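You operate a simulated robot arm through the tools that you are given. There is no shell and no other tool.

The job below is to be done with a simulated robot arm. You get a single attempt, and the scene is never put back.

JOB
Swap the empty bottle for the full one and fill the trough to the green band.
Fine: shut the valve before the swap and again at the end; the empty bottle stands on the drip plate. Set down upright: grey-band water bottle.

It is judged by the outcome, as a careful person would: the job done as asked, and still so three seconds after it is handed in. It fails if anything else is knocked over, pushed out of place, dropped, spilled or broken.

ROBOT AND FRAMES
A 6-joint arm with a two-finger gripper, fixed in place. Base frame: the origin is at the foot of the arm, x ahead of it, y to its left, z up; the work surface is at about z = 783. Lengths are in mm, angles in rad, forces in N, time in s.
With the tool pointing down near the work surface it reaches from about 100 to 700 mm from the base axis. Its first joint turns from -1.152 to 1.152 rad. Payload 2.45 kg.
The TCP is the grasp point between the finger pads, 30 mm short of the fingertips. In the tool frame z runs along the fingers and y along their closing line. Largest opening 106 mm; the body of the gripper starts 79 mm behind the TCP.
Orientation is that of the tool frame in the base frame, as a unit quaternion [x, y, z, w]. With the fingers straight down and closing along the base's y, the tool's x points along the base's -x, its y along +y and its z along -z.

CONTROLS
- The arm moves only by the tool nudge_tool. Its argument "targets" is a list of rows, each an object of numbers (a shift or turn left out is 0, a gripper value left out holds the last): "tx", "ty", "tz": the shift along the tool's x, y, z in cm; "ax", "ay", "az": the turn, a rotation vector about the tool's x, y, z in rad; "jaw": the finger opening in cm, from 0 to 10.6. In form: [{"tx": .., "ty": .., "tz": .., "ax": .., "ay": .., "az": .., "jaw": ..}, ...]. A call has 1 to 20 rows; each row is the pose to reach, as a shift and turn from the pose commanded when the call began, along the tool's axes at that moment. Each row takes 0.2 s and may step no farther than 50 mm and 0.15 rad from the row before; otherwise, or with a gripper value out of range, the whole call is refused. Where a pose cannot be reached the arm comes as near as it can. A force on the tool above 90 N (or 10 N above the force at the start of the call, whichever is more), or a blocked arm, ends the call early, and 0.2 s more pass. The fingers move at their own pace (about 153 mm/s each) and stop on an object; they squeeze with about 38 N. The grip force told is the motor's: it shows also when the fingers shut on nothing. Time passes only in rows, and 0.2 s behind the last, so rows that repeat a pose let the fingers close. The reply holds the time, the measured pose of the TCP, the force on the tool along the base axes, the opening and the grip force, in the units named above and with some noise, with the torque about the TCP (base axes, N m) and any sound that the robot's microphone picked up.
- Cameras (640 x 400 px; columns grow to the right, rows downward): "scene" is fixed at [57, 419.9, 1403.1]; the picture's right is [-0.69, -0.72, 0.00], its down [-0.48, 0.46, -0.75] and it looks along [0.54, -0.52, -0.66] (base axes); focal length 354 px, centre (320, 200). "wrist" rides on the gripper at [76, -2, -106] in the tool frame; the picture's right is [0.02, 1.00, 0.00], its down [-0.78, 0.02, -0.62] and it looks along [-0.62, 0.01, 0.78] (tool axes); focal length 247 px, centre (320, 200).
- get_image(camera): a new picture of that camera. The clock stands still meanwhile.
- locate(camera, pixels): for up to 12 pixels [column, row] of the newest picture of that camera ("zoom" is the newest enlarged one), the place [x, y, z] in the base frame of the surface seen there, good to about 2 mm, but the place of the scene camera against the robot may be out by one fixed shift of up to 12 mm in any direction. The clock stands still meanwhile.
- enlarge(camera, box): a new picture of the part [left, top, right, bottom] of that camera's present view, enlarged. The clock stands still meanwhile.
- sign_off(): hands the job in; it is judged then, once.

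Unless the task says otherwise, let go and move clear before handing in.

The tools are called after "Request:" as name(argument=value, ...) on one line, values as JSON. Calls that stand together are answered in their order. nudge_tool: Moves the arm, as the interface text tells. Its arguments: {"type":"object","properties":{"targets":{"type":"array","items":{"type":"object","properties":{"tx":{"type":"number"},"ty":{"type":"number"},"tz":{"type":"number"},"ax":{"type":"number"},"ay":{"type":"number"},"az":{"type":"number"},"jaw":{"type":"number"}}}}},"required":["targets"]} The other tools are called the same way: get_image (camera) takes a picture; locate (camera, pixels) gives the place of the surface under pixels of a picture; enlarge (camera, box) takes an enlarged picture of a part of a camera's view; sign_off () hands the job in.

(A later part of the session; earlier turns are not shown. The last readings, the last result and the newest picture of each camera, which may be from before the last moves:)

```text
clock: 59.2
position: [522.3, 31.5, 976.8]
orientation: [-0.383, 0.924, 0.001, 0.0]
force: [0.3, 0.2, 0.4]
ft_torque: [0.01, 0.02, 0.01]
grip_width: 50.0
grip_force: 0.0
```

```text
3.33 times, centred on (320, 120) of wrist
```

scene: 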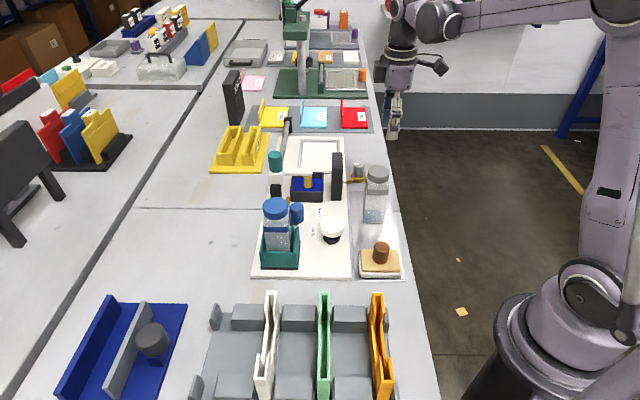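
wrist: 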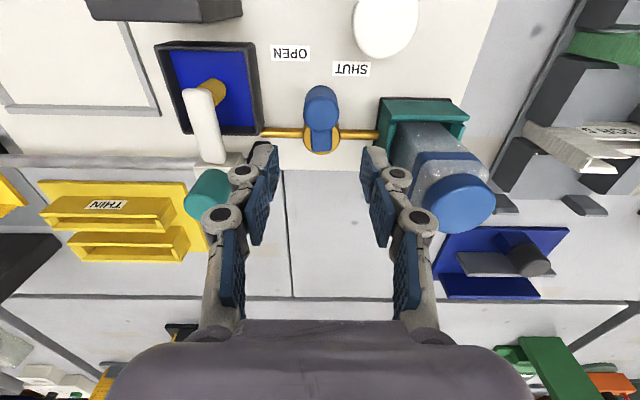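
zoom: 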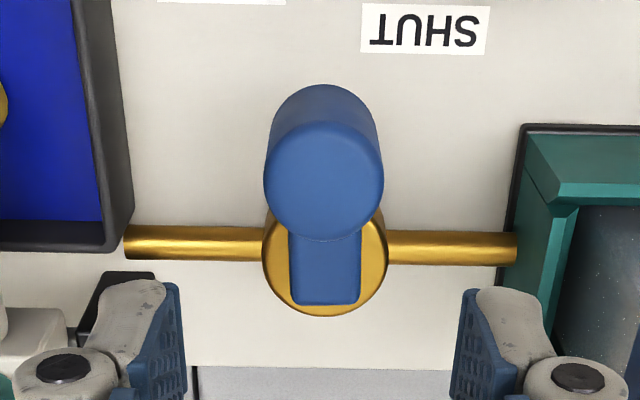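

The lever points straight across (midway). The knob is directly under the TCP; I'll descend, cage it, and move further toward OPEN.

Request:
nudge_tool(targets=[{"tz": 3.0, "jaw": 5.0}, {"tz": 6.5}, {"tz": 9.5}, {"tz": 9.5, "jaw": 3.8}, {"tx": -0.05, "ty": -0.4, "tz": 9.5}, {"tx": -0.13, "ty": -0.73, "tz": 9.5}, {"tx": -0.25, "ty": -1.1, "tz": 9.5}])

Request:
get_image(camera="wrist")

Request:
enlarge(camera="wrist", box=[40, 20, 260, 200])

```text
clock: 60.8
position: [530.9, 25.8, 883.1]
orientation: [-0.383, 0.924, -0.001, 0.0]
force: [-2.2, 1.1, 0.0]
ft_torque: [0.03, 0.08, 0.0]
grip_width: 38.7
grip_force: 1.3
```

```text
taken
```

wrist: 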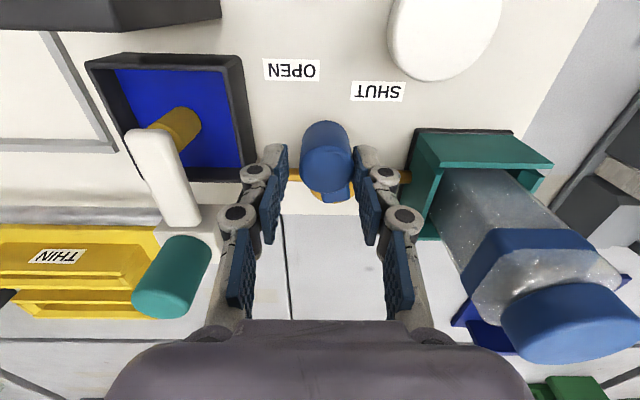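

```text
2.22 times, centred on (150, 110) of wrist
```

zoom: 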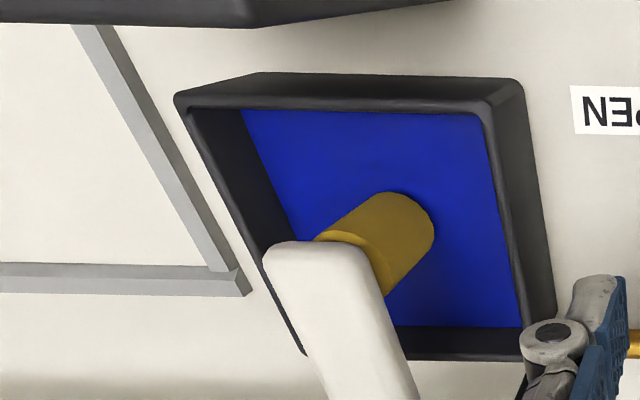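

Request:
nudge_tool(targets=[{"tx": 0, "ty": 0}, {"tx": 0, "ty": 0}])

Request:
enlarge(camera="wrist", box=[40, 20, 260, 200])

Request:
locate(camera="zoom", pixels=[[310, 150], [430, 160], [350, 180], [480, 280], [460, 300], [400, 140], [380, 130], [330, 210], [460, 190], [450, 230], [490, 310], [280, 140]])

```text
clock: 61.4
position: [531.2, 24.4, 883.1]
orientation: [-0.383, 0.924, 0.0, 0.0]
force: [-1.4, 0.2, 0.5]
ft_torque: [0.03, -0.01, -0.01]
grip_width: 38.4
grip_force: 0.4
```

```text
2.22 times, centred on (150, 110) of wrist
```

zoom: 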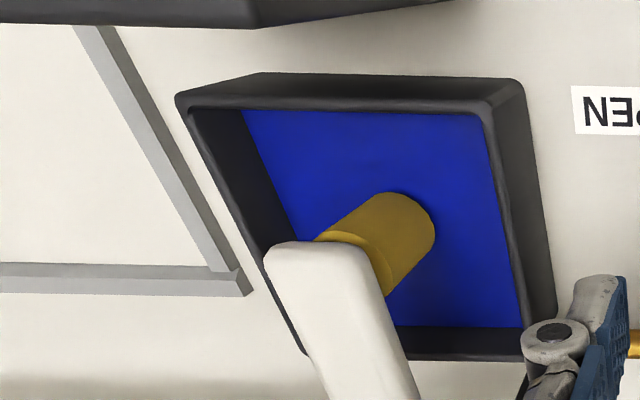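

```text
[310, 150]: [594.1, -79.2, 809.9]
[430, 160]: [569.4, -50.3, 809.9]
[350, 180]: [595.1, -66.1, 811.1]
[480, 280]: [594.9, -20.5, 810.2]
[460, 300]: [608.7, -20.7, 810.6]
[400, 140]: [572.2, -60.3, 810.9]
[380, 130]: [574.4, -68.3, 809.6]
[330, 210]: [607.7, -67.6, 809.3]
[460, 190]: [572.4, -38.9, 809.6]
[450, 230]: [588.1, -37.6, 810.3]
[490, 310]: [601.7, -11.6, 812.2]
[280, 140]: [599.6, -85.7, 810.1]
```

Request:
nudge_tool(targets=[{"tx": -0.15, "ty": -0.35}, {"tx": -0.3, "ty": -0.69}, {"tx": -0.3, "ty": -0.69}])

Request:
get_image(camera="wrist")

Request:
enlarge(camera="wrist", box=[40, 20, 260, 200])

Request:
locate(camera="zoom", pixels=[[310, 150], [430, 160], [350, 180], [480, 280], [460, 300], [400, 140], [380, 130], [330, 210], [460, 190], [450, 230], [490, 310], [280, 140]])

```text
clock: 62.2
position: [538.0, 22.2, 883.7]
orientation: [-0.383, 0.924, -0.001, 0.0]
force: [-0.2, 0.5, -0.6]
ft_torque: [0.03, 0.03, -0.02]
grip_width: 38.6
grip_force: 0.7
```

```text
taken
```

wrist: 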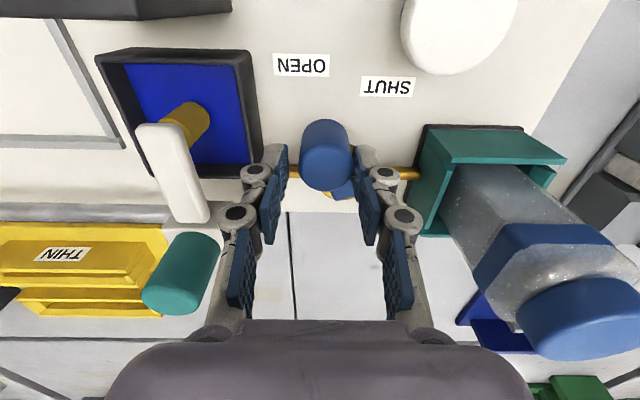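

```text
2.22 times, centred on (150, 110) of wrist
```

zoom: 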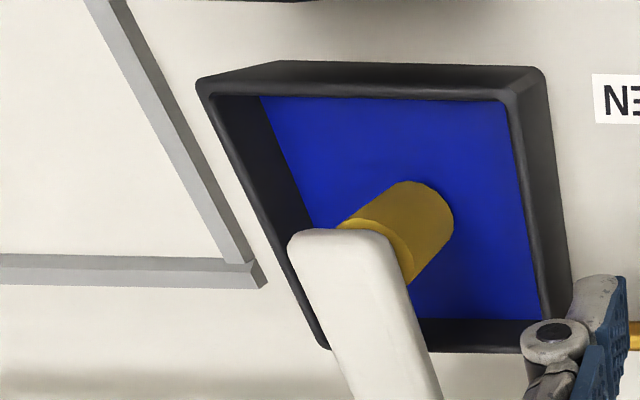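

```text
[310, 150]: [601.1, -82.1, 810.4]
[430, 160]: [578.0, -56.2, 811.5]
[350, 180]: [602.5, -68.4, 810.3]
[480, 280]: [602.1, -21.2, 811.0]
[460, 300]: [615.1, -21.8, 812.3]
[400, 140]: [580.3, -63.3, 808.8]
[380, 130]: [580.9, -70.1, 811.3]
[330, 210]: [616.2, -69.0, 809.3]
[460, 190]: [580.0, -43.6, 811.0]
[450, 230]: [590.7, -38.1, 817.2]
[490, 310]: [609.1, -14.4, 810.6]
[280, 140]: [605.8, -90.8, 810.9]
```

Request:
nudge_tool(targets=[{"tx": 0, "ty": 0}, {"tx": 0, "ty": 0}, {"tx": 0, "ty": 0}])

Request:
enlarge(camera="wrist", box=[40, 20, 260, 200])

Request:
enlarge(camera="scene", box=[220, 140, 380, 260])

```text
clock: 63.0
position: [538.2, 23.0, 885.2]
orientation: [-0.383, 0.924, 0.0, 0.0]
force: [-0.1, 0.9, 0.8]
ft_torque: [0.0, -0.01, 0.01]
grip_width: 38.0
grip_force: 0.0
```

```text
2.22 times, centred on (150, 110) of wrist
```

zoom: 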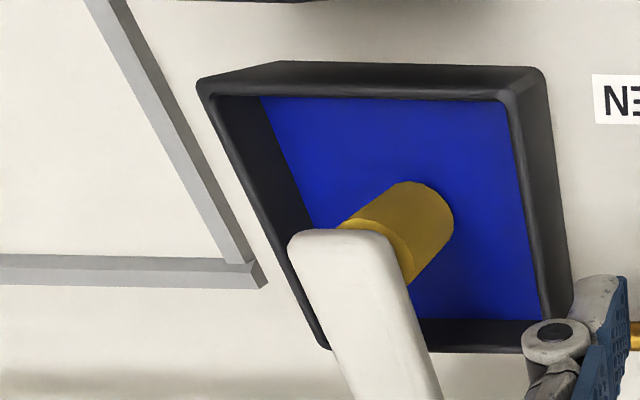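

```text
3.33 times, centred on (300, 200) of scene
```

zoom: 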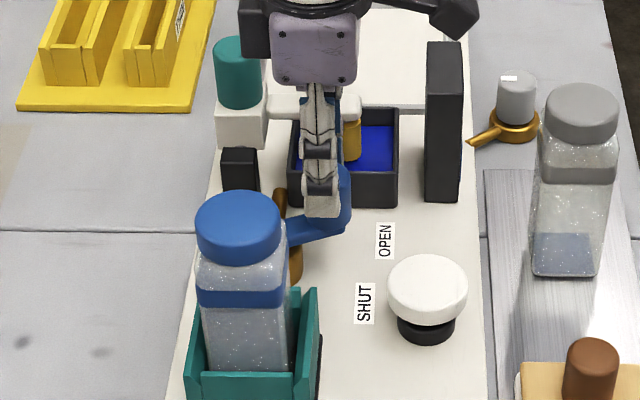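

Still no obvious rise in the trough. I'll read the gauge again from the viewpoint to detect a slow flow, with the lever now near OPEN.

Request:
nudge_tool(targets=[{"tz": -4.7}, {"tz": -9.4}, {"tx": 3.5, "ty": -1.9, "tz": -9.5}, {"tx": 7.0, "ty": -3.8, "tz": -9.5}, {"tx": 10.5, "ty": -5.7, "tz": -9.5}, {"tx": 14.4, "ty": -7.7, "tz": -9.5}])

Request:
enlarge(camera="wrist", box=[250, 130, 350, 230])

```text
clock: 64.4
position: [491.3, -133.9, 978.9]
orientation: [-0.383, 0.924, 0.0, 0.0]
force: [0.3, 0.7, -1.0]
ft_torque: [0.05, -0.01, -0.01]
grip_width: 38.2
grip_force: 0.0
```

```text
4.00 times, centred on (300, 180) of wrist
```

zoom: 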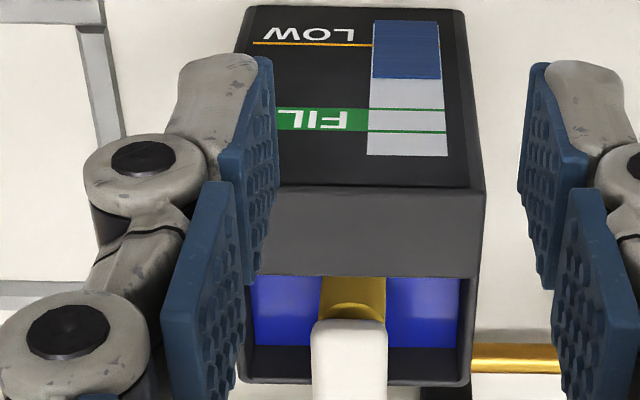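

Gauge unchanged at ~42% (57/135 rows), so the original lever position isn't delivering. The stops appear to be ±45° about centre, so full OPEN lies beyond; I'll go back and push the lever to the OPEN stop.

Request:
nudge_tool(targets=[{"tx": -3.5, "ty": 1.9, "jaw": 5.0}, {"tx": -7.5, "ty": 4.0, "jaw": 5.0}, {"tx": -11.0, "ty": 5.9}, {"tx": -14.4, "ty": 7.7}, {"tx": -14.4, "ty": 7.7}])

Request:
get_image(camera="wrist")

Request:
enlarge(camera="wrist", box=[240, 60, 400, 180])

```text
clock: 65.6
position: [537.8, 24.0, 976.8]
orientation: [-0.383, 0.924, 0.0, -0.001]
force: [-0.1, 0.3, -0.5]
ft_torque: [0.0, -0.01, -0.01]
grip_width: 50.0
grip_force: 0.1
```

```text
taken
```

wrist: 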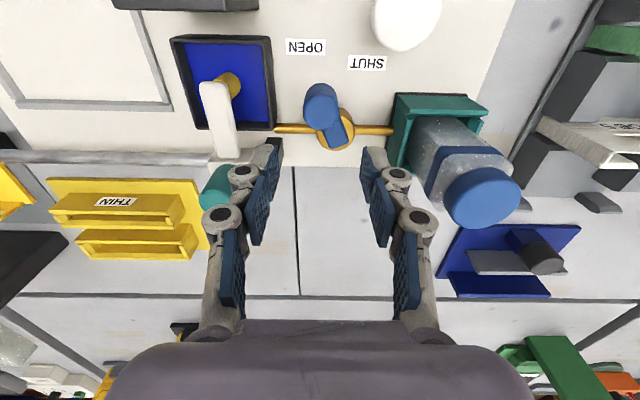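

```text
3.33 times, centred on (320, 120) of wrist
```

zoom: 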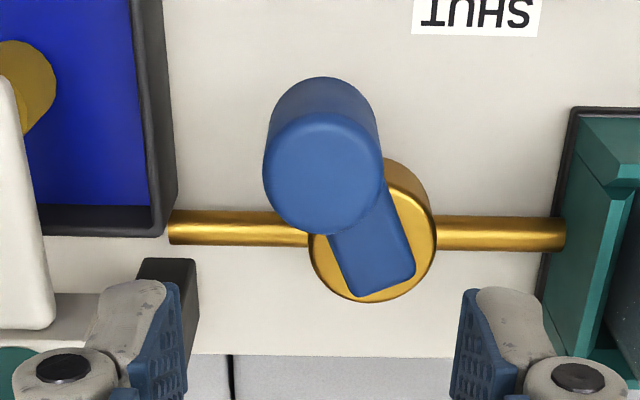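

The lever is ~26° toward OPEN from centre, so ~19° remain to the stop. I'll cage and push on gently.

Request:
nudge_tool(targets=[{"tz": 3.0, "jaw": 5.0}, {"tz": 6.5}, {"tz": 9.5}, {"tz": 9.5, "jaw": 3.8}, {"tx": -0.28, "ty": -0.44, "tz": 9.5}, {"tx": -0.68, "ty": -0.89, "tz": 9.5}])

Request:
get_image(camera="wrist")

Request:
enlarge(camera="wrist", box=[40, 20, 260, 200])

Request:
locate(camera="zoom", pixels=[[340, 150], [460, 160], [380, 180], [510, 280], [490, 300], [430, 140], [410, 130], [360, 210], [490, 190], [520, 310], [310, 140]])

```text
clock: 67.0
position: [549.1, 22.2, 883.1]
orientation: [-0.383, 0.924, 0.0, 0.0]
force: [-1.3, -0.2, -1.0]
ft_torque: [-0.04, 0.03, 0.03]
grip_width: 38.8
grip_force: 0.7
```

```text
taken
```

wrist: 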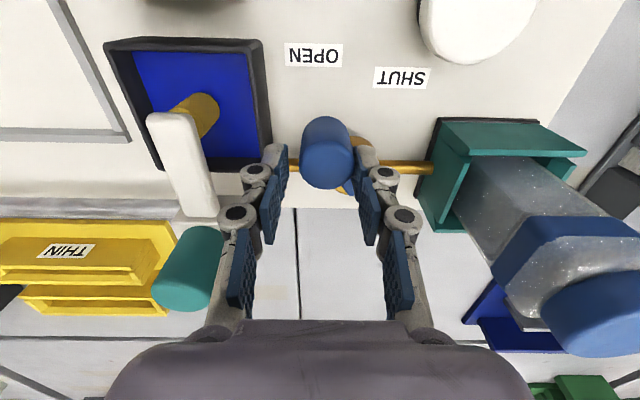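

```text
2.22 times, centred on (150, 110) of wrist
```

zoom: 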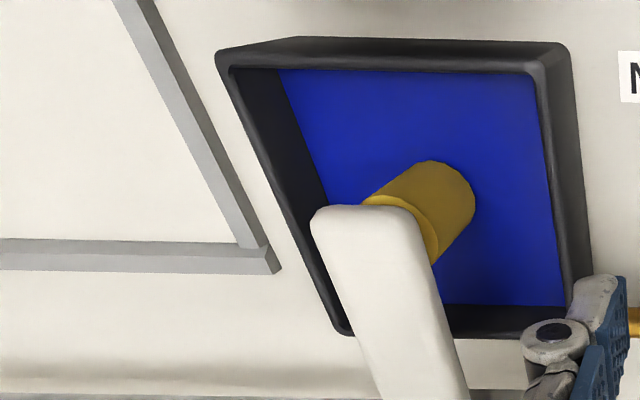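

```text
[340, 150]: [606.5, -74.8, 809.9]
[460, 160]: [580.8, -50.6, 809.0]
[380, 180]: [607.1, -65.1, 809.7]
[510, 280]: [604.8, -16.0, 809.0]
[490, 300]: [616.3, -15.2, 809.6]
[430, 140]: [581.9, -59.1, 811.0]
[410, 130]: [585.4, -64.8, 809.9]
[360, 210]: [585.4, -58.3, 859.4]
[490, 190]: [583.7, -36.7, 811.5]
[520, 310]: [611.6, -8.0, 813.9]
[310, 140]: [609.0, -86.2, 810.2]
```

Request:
nudge_tool(targets=[{"tx": -0.17, "ty": -0.16}, {"tx": -0.33, "ty": -0.31}, {"tx": -0.33, "ty": -0.31}])

Request:
get_image(camera="wrist")

Request:
enlarge(camera="wrist", box=[40, 20, 260, 200])

```text
clock: 67.8
position: [554.1, 22.6, 883.1]
orientation: [-0.383, 0.924, -0.001, 0.0]
force: [-0.6, 0.6, 0.1]
ft_torque: [-0.01, 0.0, 0.02]
grip_width: 38.1
grip_force: 0.1
```

```text
taken
```

wrist: 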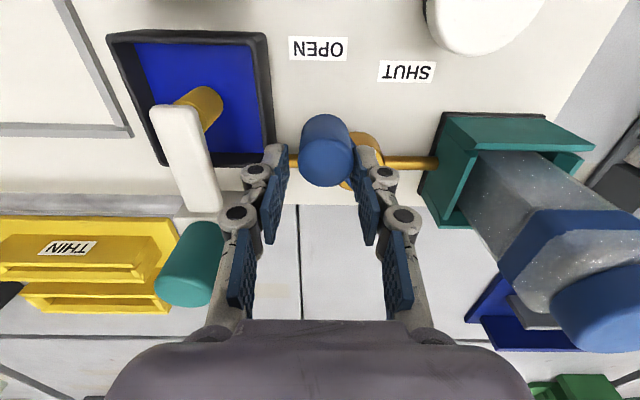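

```text
2.22 times, centred on (150, 110) of wrist
```

zoom: 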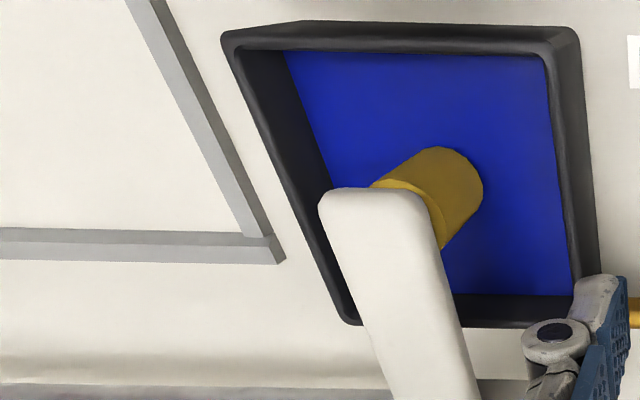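

Request:
locate(camera="zoom", pixels=[[340, 130], [460, 130], [360, 150], [520, 260], [500, 280], [430, 110], [410, 100], [490, 170], [530, 280], [320, 110], [400, 80], [500, 100]])

Request:
nudge_tool(targets=[{"tx": 0, "ty": 0}])

Request:
enlarge(camera="wrist", box=[40, 20, 260, 200])

Request:
locate(camera="zoom", pixels=[[340, 130], [460, 130], [360, 150], [520, 260], [500, 280], [430, 110], [410, 100], [490, 170], [530, 280], [320, 110], [400, 80], [500, 100]])

```text
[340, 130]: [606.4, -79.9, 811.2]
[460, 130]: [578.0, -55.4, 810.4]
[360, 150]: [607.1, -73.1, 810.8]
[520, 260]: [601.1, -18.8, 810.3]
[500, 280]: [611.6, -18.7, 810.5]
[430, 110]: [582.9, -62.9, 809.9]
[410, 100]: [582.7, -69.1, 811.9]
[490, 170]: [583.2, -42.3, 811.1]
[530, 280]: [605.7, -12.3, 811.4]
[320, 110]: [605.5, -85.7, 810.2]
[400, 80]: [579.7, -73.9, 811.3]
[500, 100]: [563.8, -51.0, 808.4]
```

```text
clock: 68.2
position: [553.9, 20.8, 882.7]
orientation: [-0.383, 0.924, -0.001, 0.0]
force: [-0.4, 0.7, 0.6]
ft_torque: [-0.01, 0.01, 0.0]
grip_width: 38.2
grip_force: 0.1
```

```text
2.22 times, centred on (150, 110) of wrist
```

zoom: 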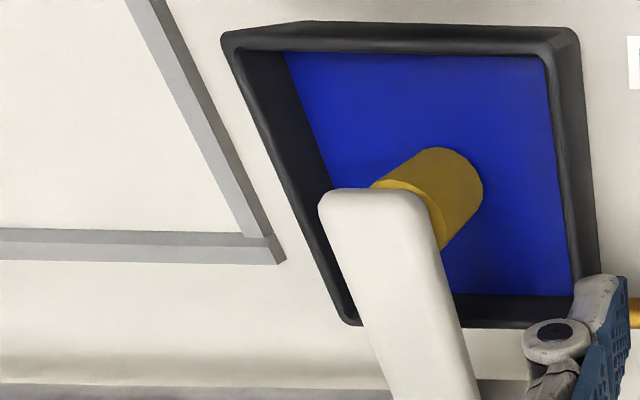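

```text
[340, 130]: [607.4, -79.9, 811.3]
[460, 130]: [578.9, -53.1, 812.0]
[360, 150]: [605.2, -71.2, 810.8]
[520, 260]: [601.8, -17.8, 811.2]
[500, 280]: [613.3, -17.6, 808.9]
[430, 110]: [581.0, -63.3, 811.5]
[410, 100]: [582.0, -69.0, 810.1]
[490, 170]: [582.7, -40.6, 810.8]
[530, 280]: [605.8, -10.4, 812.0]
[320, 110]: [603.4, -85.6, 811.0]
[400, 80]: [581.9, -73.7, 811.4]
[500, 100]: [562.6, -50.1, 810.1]
```

No change in level yet. I'll keep nudging to find the OPEN stop.

Request:
nudge_tool(targets=[{"tx": -0.18, "ty": -0.13}, {"tx": -0.36, "ty": -0.26}, {"tx": -0.36, "ty": -0.26}])

Request:
get_image(camera="wrist")

Request:
enlarge(camera="wrist", box=[240, 80, 420, 200])

```text
clock: 69.0
position: [558.6, 21.9, 883.4]
orientation: [-0.382, 0.924, 0.0, 0.0]
force: [-0.6, 0.5, 0.0]
ft_torque: [0.02, -0.02, -0.01]
grip_width: 38.5
grip_force: 0.4
```

```text
taken
```

wrist: 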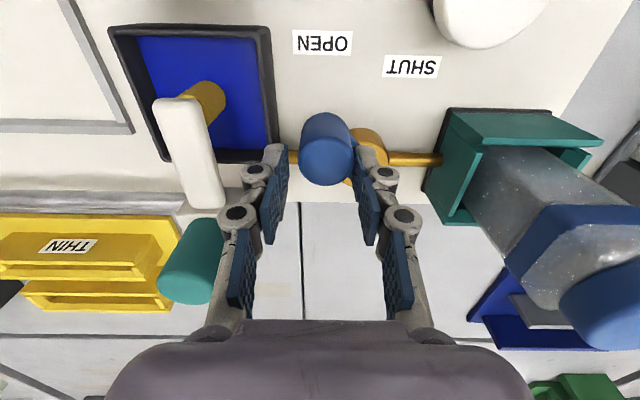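

```text
3.33 times, centred on (330, 140) of wrist
```

zoom: 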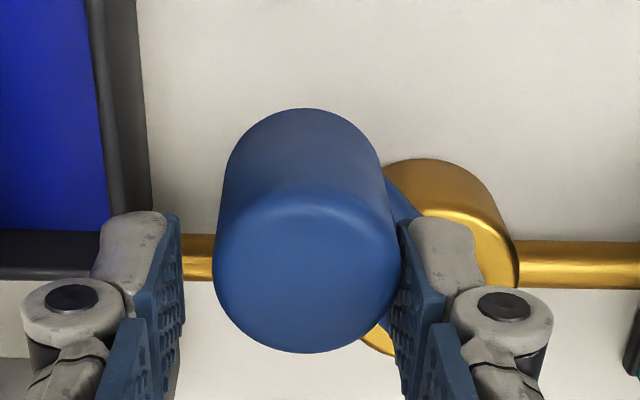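

Request:
nudge_tool(targets=[{"tx": -0.2, "ty": -0.12}, {"tx": -0.4, "ty": -0.23}, {"tx": -0.4, "ty": -0.23}])

Request:
enlarge(camera="wrist", box=[40, 20, 260, 200])

Request:
locate(camera="zoom", pixels=[[350, 120], [460, 110], [360, 130], [520, 240], [500, 260], [430, 90], [410, 80], [490, 150], [530, 260], [330, 90], [400, 70], [500, 80]])

```text
clock: 69.8
position: [563.0, 22.5, 882.4]
orientation: [-0.383, 0.924, 0.0, 0.0]
force: [-6.8, 2.9, -0.6]
ft_torque: [0.03, 0.17, 0.0]
grip_width: 42.4
grip_force: 3.3
```

```text
2.22 times, centred on (150, 110) of wrist
```

zoom: 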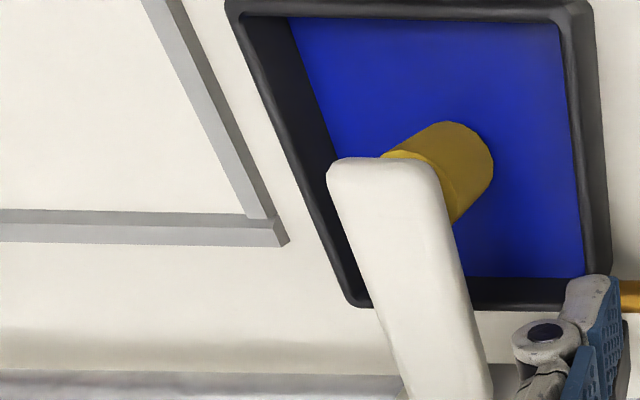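

```text
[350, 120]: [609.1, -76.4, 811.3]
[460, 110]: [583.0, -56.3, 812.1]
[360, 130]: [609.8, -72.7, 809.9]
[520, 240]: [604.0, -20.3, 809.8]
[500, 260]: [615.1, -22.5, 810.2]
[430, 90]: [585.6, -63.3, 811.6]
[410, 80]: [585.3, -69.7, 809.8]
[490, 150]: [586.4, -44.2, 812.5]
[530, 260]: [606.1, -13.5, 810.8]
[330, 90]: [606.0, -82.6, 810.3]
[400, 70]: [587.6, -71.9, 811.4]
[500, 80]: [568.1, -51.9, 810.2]
```

The OPEN stop is reached (−6.8 N reaction). I'll relax the push, and wait briefly to see if the level rises.

Request:
nudge_tool(targets=[{"tx": 0.2, "ty": 0.3}, {"tx": 0.2, "ty": 0.3}, {"tx": 0.2, "ty": 0.3}])

Request:
enlarge(camera="wrist", box=[40, 20, 260, 200])

Request:
locate(camera="zoom", pixels=[[350, 120], [460, 110], [360, 130], [520, 240], [500, 260], [430, 90], [410, 80], [490, 150], [530, 260], [330, 90], [400, 70], [500, 80]])

Request:
enlarge(camera="scene", box=[240, 140, 380, 260])

```text
clock: 70.6
position: [560.0, 24.8, 882.2]
orientation: [-0.382, 0.924, 0.0, 0.0]
force: [-0.3, 2.3, -0.5]
ft_torque: [0.05, 0.02, 0.0]
grip_width: 38.9
grip_force: 0.1
```

```text
2.22 times, centred on (150, 110) of wrist
```

zoom: 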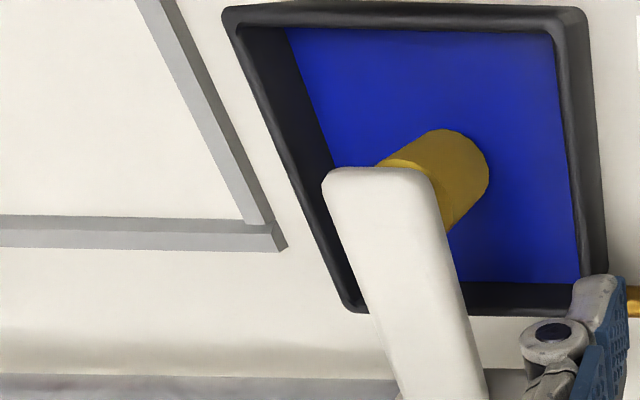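

```text
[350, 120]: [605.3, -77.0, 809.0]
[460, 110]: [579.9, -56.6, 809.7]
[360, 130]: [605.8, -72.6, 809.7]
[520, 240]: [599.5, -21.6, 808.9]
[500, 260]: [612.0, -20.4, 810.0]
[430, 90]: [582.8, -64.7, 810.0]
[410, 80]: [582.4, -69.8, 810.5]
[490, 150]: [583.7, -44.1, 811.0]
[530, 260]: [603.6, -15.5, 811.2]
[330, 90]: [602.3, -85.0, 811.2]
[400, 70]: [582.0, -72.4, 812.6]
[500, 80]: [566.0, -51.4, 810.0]
```

```text
3.33 times, centred on (310, 200) of scene
```

zoom: 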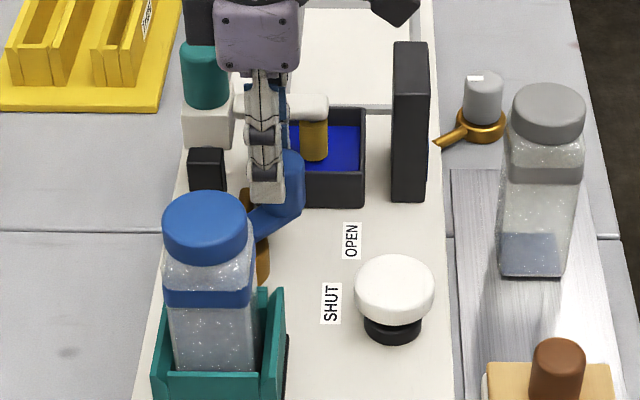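

The trough surface reading hasn't moved; the gauge is the true indicator, so I'll read it now with the valve fully open.

Request:
nudge_tool(targets=[{"tz": -4.7}, {"tz": -9.4}, {"tx": 4.0, "ty": -1.5, "tz": -9.5}, {"tx": 8.0, "ty": -3.0, "tz": -9.5}, {"tx": 12.0, "ty": -4.5, "tz": -9.5}, {"tx": 15.9, "ty": -6.2, "tz": -9.5}])

Request:
get_image(camera="wrist")

Request:
enlarge(camera="wrist", box=[250, 130, 350, 230])

```text
clock: 72.0
position: [489.6, -135.3, 976.8]
orientation: [-0.383, 0.924, -0.001, 0.0]
force: [0.0, -0.1, 0.2]
ft_torque: [0.02, -0.02, 0.01]
grip_width: 38.0
grip_force: 0.0
```

```text
taken
```

wrist: 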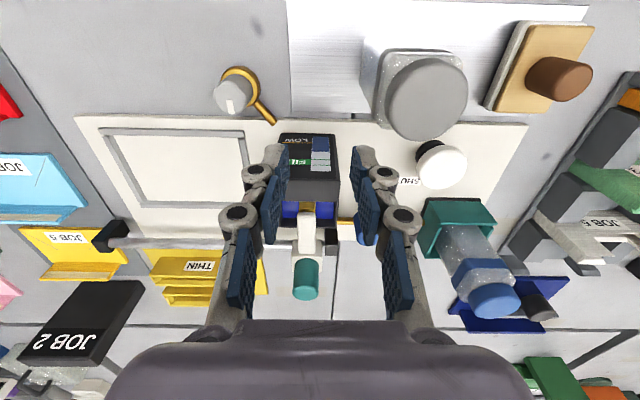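

```text
4.00 times, centred on (300, 180) of wrist
```

zoom: 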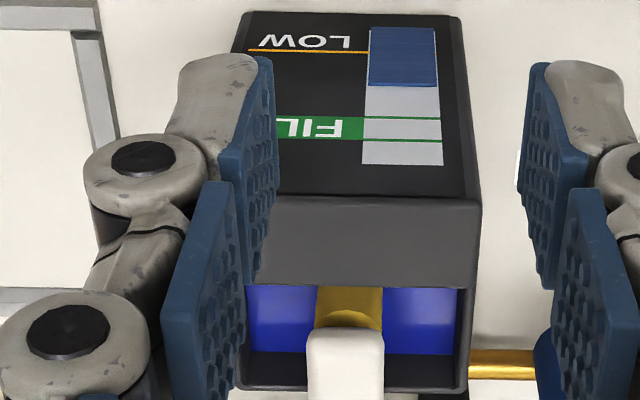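

Blue top is at row 86 (bar 27–164; LOW 51; FILL 117/139) – essentially unchanged. I'll wait 2 s here with the valve fully open and re-read.

Request:
nudge_tool(targets=[{"tz": 0}, {"tz": 0}, {"tz": 0}, {"tz": 0}, {"tz": 0}, {"tz": 0}, {"tz": 0}, {"tz": 0}, {"tz": 0}])

Request:
enlarge(camera="wrist", box=[250, 130, 350, 230])

Request:
enlarge(camera="wrist", box=[300, 130, 340, 180])

```text
clock: 74.0
position: [489.9, -134.3, 976.8]
orientation: [-0.383, 0.924, 0.0, 0.0]
force: [-0.2, 0.3, 0.2]
ft_torque: [-0.02, 0.02, -0.05]
grip_width: 37.8
grip_force: 0.2
```

```text
4.00 times, centred on (300, 180) of wrist
```

zoom: 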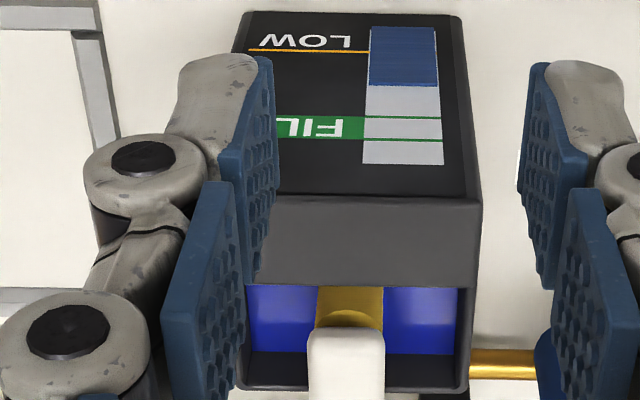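

```text
8.00 times, centred on (320, 155) of wrist
```

zoom: 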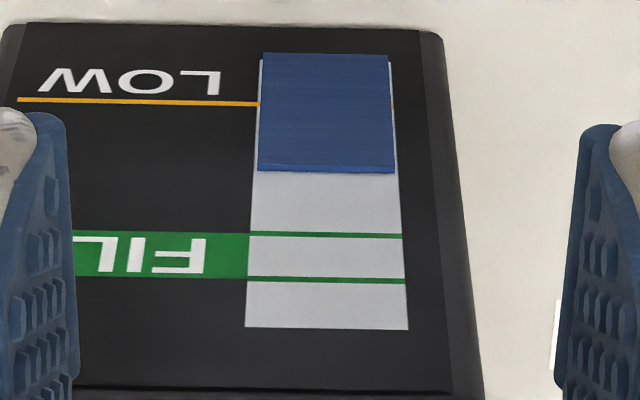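

The gauge is definitely not moving with the valve at its OPEN stop. I'll inspect the other parts (white mushroom, teal-topped arm, brass/grey knob) and the docked bottle's seating for what is missing.

Request:
enlarge(camera="wrist", box=[380, 120, 540, 330])

Request:
enlarge(camera="wrist", box=[190, 50, 300, 140])

Request:
enlarge(camera="scene", box=[240, 130, 360, 210])

Request:
enlarge(camera="scene", box=[245, 185, 365, 280])

```text
1.90 times, centred on (460, 225) of wrist
```

zoom: 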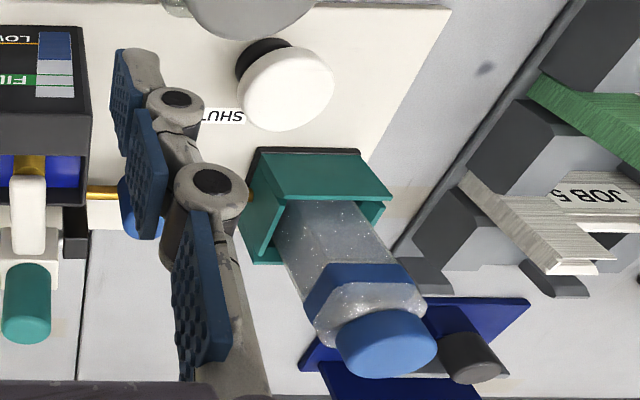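

```text
4.44 times, centred on (245, 95) of wrist
```

zoom: 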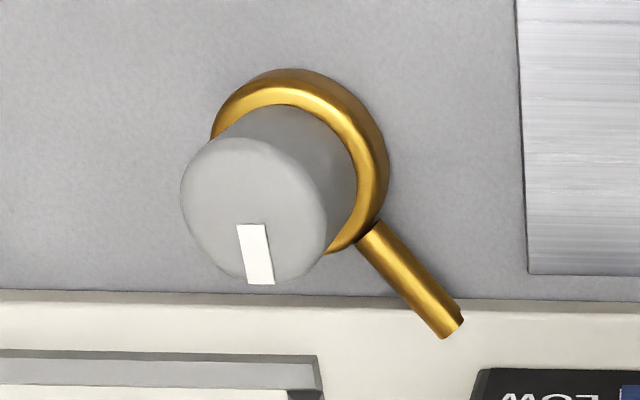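

```text
5.00 times, centred on (300, 170) of scene
```

zoom: 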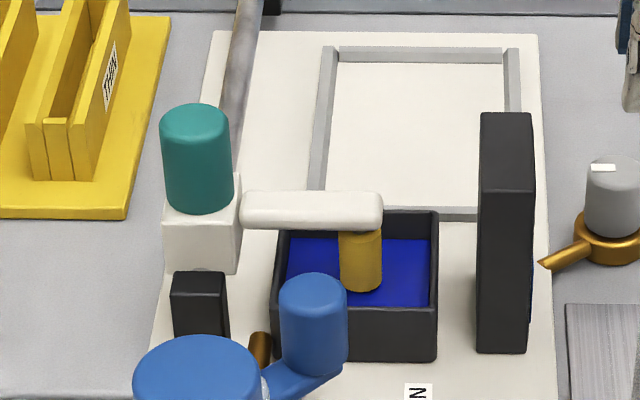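

```text
4.21 times, centred on (305, 232) of scene
```

zoom: 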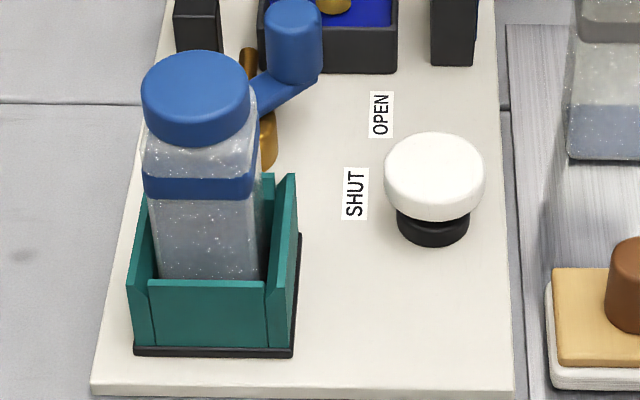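

Request:
get_image(camera="wrist")

Request:
locate(camera="wrist", pixels=[[493, 300], [485, 295], [500, 305], [460, 195], [440, 160], [440, 150], [305, 280], [305, 230], [130, 243], [180, 243], [230, 95], [333, 240]])

```text
taken
```

wrist: 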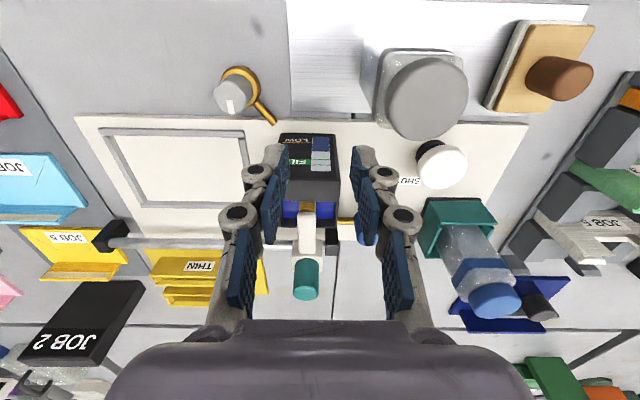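

```text
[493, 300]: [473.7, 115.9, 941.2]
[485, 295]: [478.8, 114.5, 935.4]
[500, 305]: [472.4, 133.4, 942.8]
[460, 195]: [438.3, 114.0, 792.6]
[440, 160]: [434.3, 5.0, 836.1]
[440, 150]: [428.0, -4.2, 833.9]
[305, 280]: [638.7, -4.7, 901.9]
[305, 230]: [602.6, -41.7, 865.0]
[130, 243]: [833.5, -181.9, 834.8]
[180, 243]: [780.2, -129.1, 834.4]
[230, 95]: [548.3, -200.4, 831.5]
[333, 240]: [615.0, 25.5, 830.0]
```

The blue bottle is fully seated (cap top z≈942, same as grey was). Labels line up with the lever's end stops, so the valve is fully open; I'll watch the gauge at high zoom for 4 s to rule out a very slow flow.

Request:
nudge_tool(targets=[{"tz": 0}, {"tz": 0}, {"tz": 0}, {"tz": 0}, {"tz": 0}, {"tz": 0}, {"tz": 0}, {"tz": 0}, {"tz": 0}, {"tz": 0}, {"tz": 0}, {"tz": 0}, {"tz": 0}, {"tz": 0}, {"tz": 0}, {"tz": 0}, {"tz": 0}, {"tz": 0}, {"tz": 0}])

Request:
enlarge(camera="wrist", box=[300, 130, 340, 180])

Request:
enlarge(camera="scene", box=[240, 160, 320, 280])

```text
clock: 78.0
position: [490.1, -133.2, 976.8]
orientation: [-0.382, 0.924, 0.001, 0.0]
force: [0.6, -0.1, -0.2]
ft_torque: [-0.01, 0.02, 0.02]
grip_width: 38.0
grip_force: 0.0
```

```text
8.00 times, centred on (320, 155) of wrist
```

zoom: 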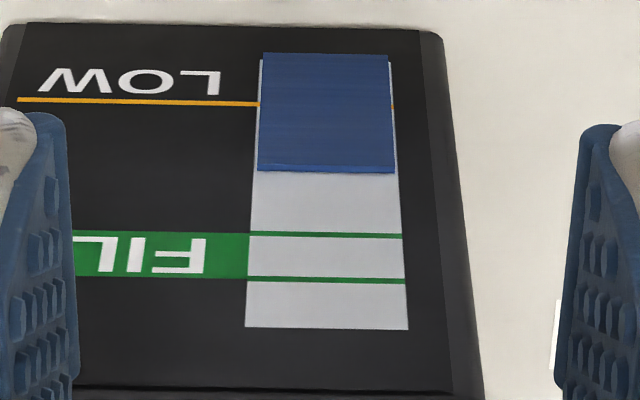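

```text
3.33 times, centred on (280, 220) of scene
```

zoom: 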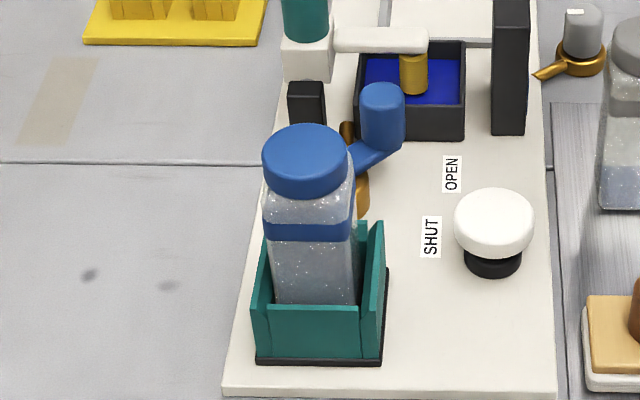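

No flow at all even at the OPEN stop, so something else must drive it; the white mushroom on the board looks like a push pump/button. I'll move above it with closed fingers to inspect it first.

Request:
nudge_tool(targets=[{"tx": -1.4, "ty": 3.2, "jaw": 2.0}, {"tx": -2.8, "ty": 6.4, "jaw": 1.0}, {"tx": -4.2, "ty": 9.6, "jaw": 0.0}, {"tx": -5.4, "ty": 12.5}, {"tx": -6.6, "ty": 14.97}, {"tx": -6.6, "ty": 14.97}])

Request:
get_image(camera="wrist")

Request:
enlarge(camera="wrist", box=[240, 60, 400, 180])

```text
clock: 79.4
position: [430.5, 21.2, 976.8]
orientation: [-0.382, 0.924, 0.0, 0.0]
force: [-0.1, 0.3, 0.4]
ft_torque: [-0.01, 0.01, -0.01]
grip_width: 0.0
grip_force: 28.3
```

```text
taken
```

wrist: 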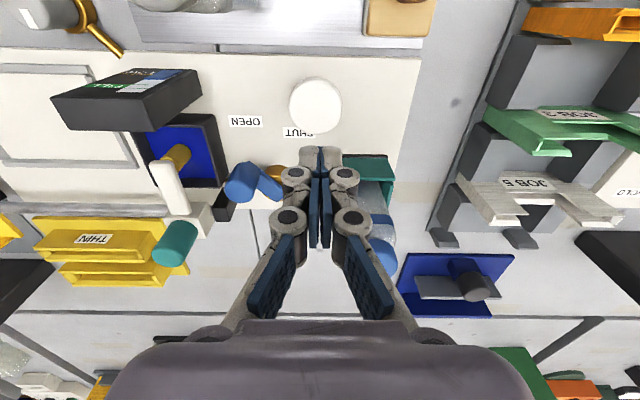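

```text
3.33 times, centred on (320, 120) of wrist
```

zoom: 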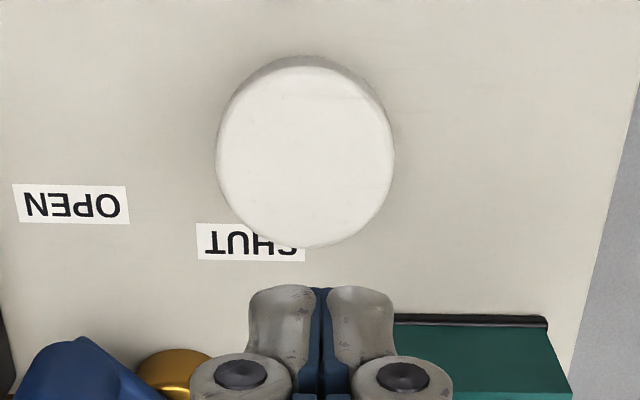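

From here the gauge face is visible at (140,85) too. I'll locate the mushroom's centre and edges precisely.

Request:
locate(camera="zoom", pixels=[[306, 155], [222, 160], [388, 160], [306, 75], [306, 238], [306, 200]])

Request:
enlarge(camera="wrist", box=[50, 50, 210, 150])

Request:
enlarge(camera="scene", box=[300, 190, 360, 250])

```text
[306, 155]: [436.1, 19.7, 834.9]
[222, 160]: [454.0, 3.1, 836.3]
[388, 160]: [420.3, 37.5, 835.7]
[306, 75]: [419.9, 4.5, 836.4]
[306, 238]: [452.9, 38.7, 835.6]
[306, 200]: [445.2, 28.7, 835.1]
```

```text
4.00 times, centred on (130, 100) of wrist
```

zoom: 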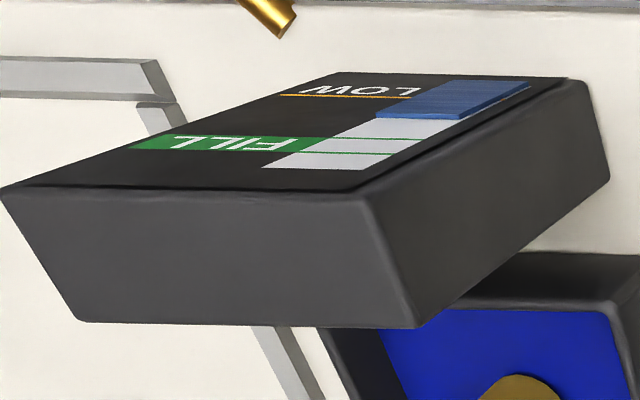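

```text
6.67 times, centred on (330, 220) of scene
```

zoom: 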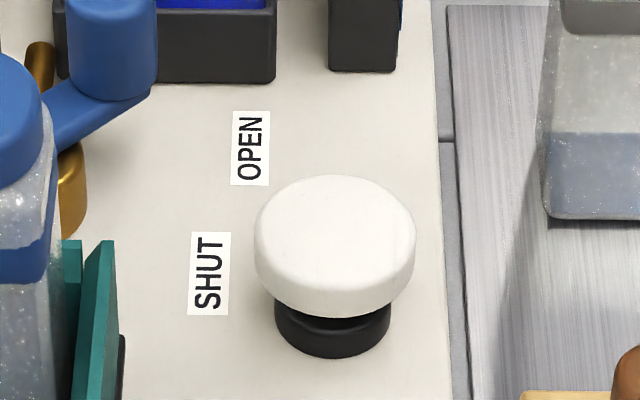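

Mushroom centre (436.5,20.7), top z≈835.7 – a plunger on a black collar. I'll descend with closed fingertips to just above it, then press in small steps while watching force and gauge.

Request:
nudge_tool(targets=[{"tx": -0.37, "ty": -0.27, "tz": 3.0}, {"tx": -0.37, "ty": -0.27, "tz": 6.0}, {"tx": -0.37, "ty": -0.27, "tz": 9.0}, {"tx": -0.37, "ty": -0.27, "tz": 10.6}, {"tx": -0.37, "ty": -0.27, "tz": 10.6}])

Request:
get_image(camera="wrist")

```text
clock: 80.6
position: [437.3, 21.5, 872.8]
orientation: [-0.383, 0.924, 0.0, 0.0]
force: [-0.8, -0.6, 0.0]
ft_torque: [0.02, 0.01, 0.01]
grip_width: 0.0
grip_force: 28.6
```

```text
taken
```

wrist: 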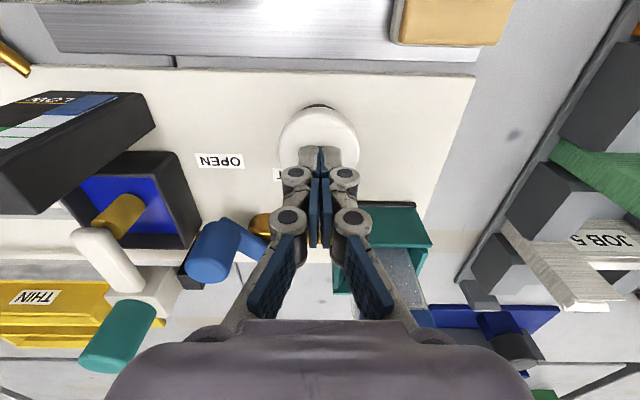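

Fingertips hover over the mushroom centre (318,140), and the gauge is partly visible at left (75,110). Pressing down in small steps.

Request:
nudge_tool(targets=[{"tz": 0.3}, {"tz": 0.6}, {"tz": 0.8}])

Request:
enlarge(camera="wrist", box=[0, 60, 160, 180])

```text
clock: 81.4
position: [435.5, 20.6, 863.5]
orientation: [-0.382, 0.924, 0.0, 0.0]
force: [0.4, -0.1, 0.4]
ft_torque: [0.0, -0.03, 0.02]
grip_width: 6.0
grip_force: 28.5
```

```text
3.33 times, centred on (80, 120) of wrist
```

zoom: 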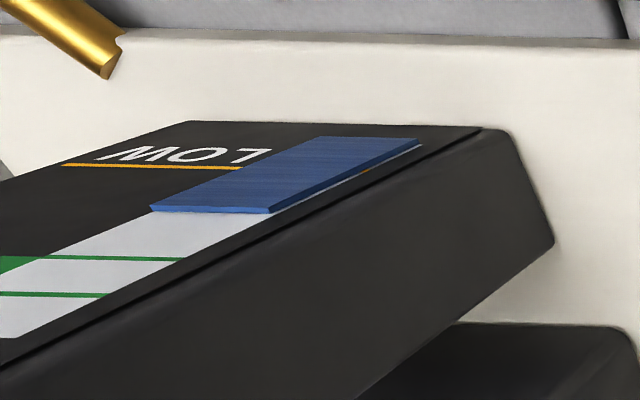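

Request:
get_image(camera="wrist")

Request:
enlarge(camera="wrist", box=[250, 80, 390, 200])

Request:
enlarge(camera="scene", box=[300, 180, 370, 250])

```text
taken
```

wrist: 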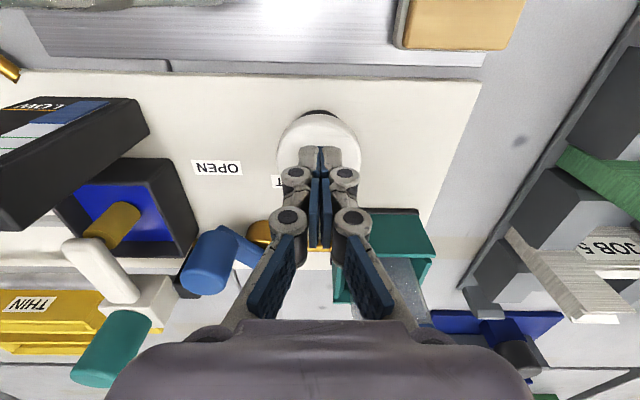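

```text
3.33 times, centred on (320, 140) of wrist
```

zoom: 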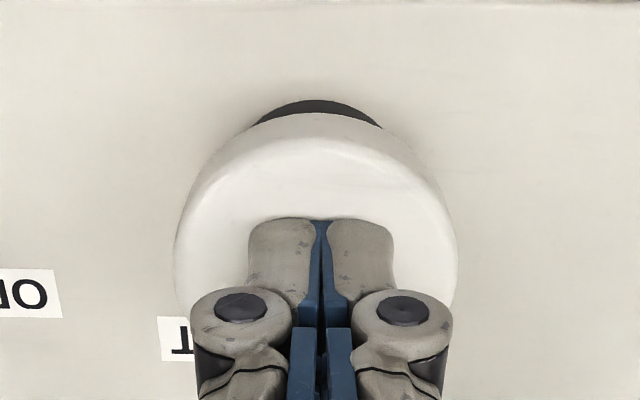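

```text
5.71 times, centred on (335, 215) of scene
```

zoom: 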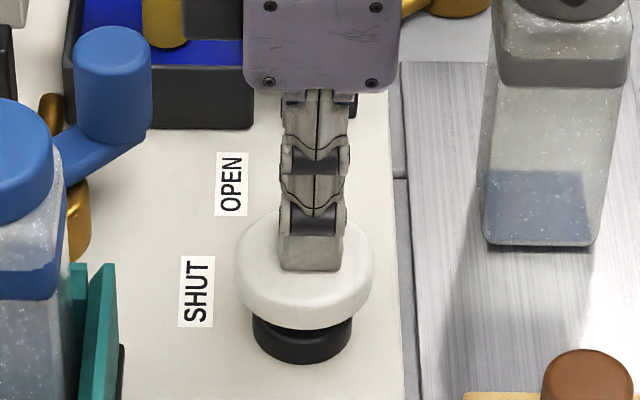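

Fingertips are about at the cap; force is still ~0. I'll continue pressing in 2–3 mm steps.

Request:
nudge_tool(targets=[{"tz": 0.2}, {"tz": 0.4}])

Request:
enlarge(camera="wrist", box=[0, 60, 160, 180])

```text
clock: 82.0
position: [435.3, 21.0, 860.6]
orientation: [-0.383, 0.924, 0.0, 0.0]
force: [1.0, 0.4, 2.6]
ft_torque: [0.02, -0.06, -0.01]
grip_width: 6.0
grip_force: 28.7
```

```text
3.33 times, centred on (80, 120) of wrist
```

zoom: 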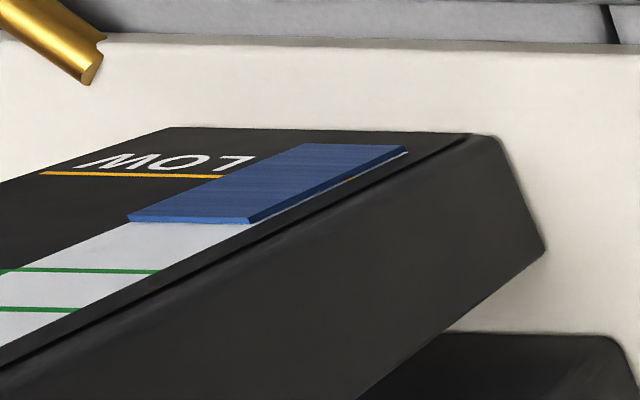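

A light spring force (2.6 N) is felt, so the cap is a sprung plunger. Pressing on.

Request:
nudge_tool(targets=[{"tz": 0.2}, {"tz": 0.4}, {"tz": 0.4}])

Request:
enlarge(camera="wrist", box=[0, 60, 160, 180])

```text
clock: 82.8
position: [437.9, 19.7, 857.4]
orientation: [-0.383, 0.924, 0.001, 0.0]
force: [-1.5, -0.7, 2.9]
ft_torque: [-0.03, 0.07, 0.01]
grip_width: 6.0
grip_force: 28.3
heard: click
```

```text
3.33 times, centred on (80, 120) of wrist
```

zoom: 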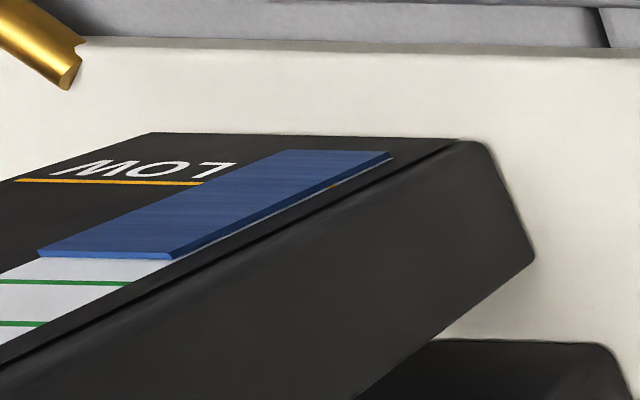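

A click, and the gauge rose (blue edge now row ~255 vs FILL lines 282/323). I'll release the plunger now and see whether the flow is momentary or latched.

Request:
nudge_tool(targets=[{"tz": -1.6}])

Request:
enlarge(camera="wrist", box=[0, 60, 160, 180])

```text
clock: 83.2
position: [436.4, 21.8, 873.0]
orientation: [-0.383, 0.924, -0.001, 0.0]
force: [0.1, -0.2, -0.1]
ft_torque: [-0.03, 0.01, 0.0]
grip_width: 0.0
grip_force: 28.5
```

```text
3.33 times, centred on (80, 120) of wrist
```

zoom: 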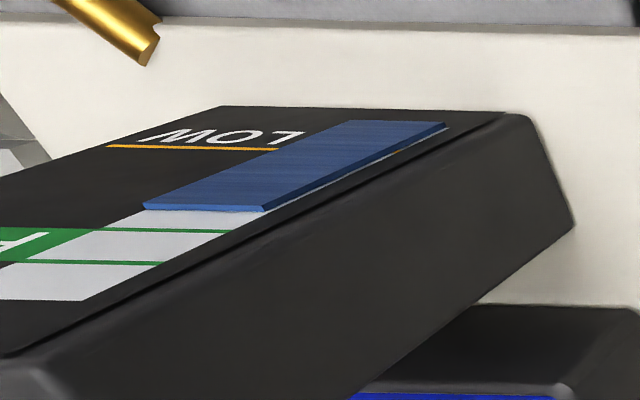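

Released: blue edge at row ~207, LOW 148, FILL 231/263. I'll wait a moment to see whether it keeps rising.

Request:
nudge_tool(targets=[{"tz": 0}])

Request:
enlarge(camera="wrist", box=[0, 60, 160, 180])

```text
clock: 83.6
position: [437.0, 20.8, 871.1]
orientation: [-0.383, 0.924, 0.0, 0.0]
force: [-0.1, 0.5, -0.3]
ft_torque: [-0.01, 0.01, -0.01]
grip_width: 0.0
grip_force: 28.8
```

```text
3.33 times, centred on (80, 120) of wrist
```

zoom: 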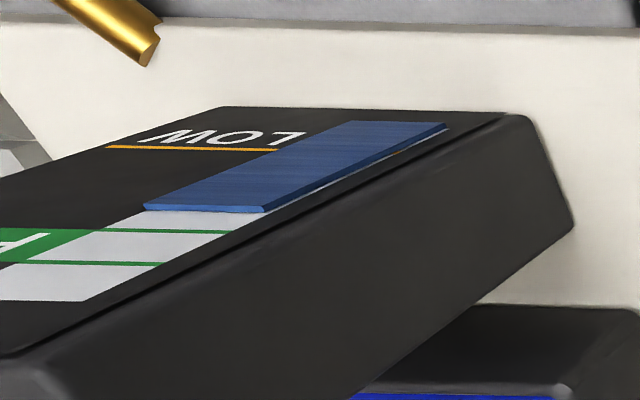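

The level is stable after release, so each press is one pump stroke. I'll do a second stroke (press and release in one go) and read again.

Request:
nudge_tool(targets=[{"tz": 0.8}, {"tz": 1.2}, {"tz": 1.6}, {"tz": 0.8}, {"tz": 0}])

Request:
enlarge(camera="wrist", box=[0, 60, 160, 180])

```text
clock: 84.8
position: [436.5, 21.0, 872.3]
orientation: [-0.383, 0.924, 0.0, 0.0]
force: [0.0, 1.4, 0.6]
ft_torque: [-0.01, -0.04, 0.01]
grip_width: 0.2
grip_force: 28.6
heard: click
```

```text
3.33 times, centred on (80, 120) of wrist
```

zoom: 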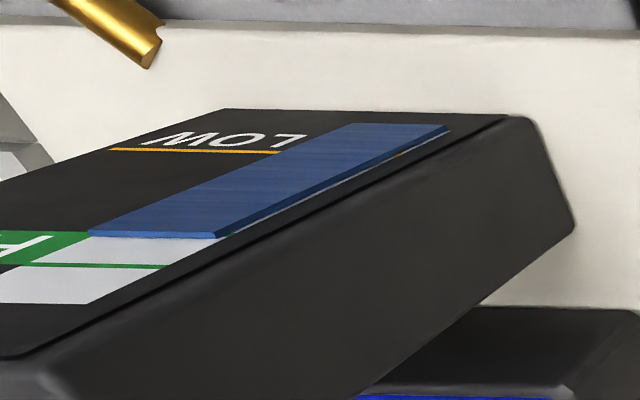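

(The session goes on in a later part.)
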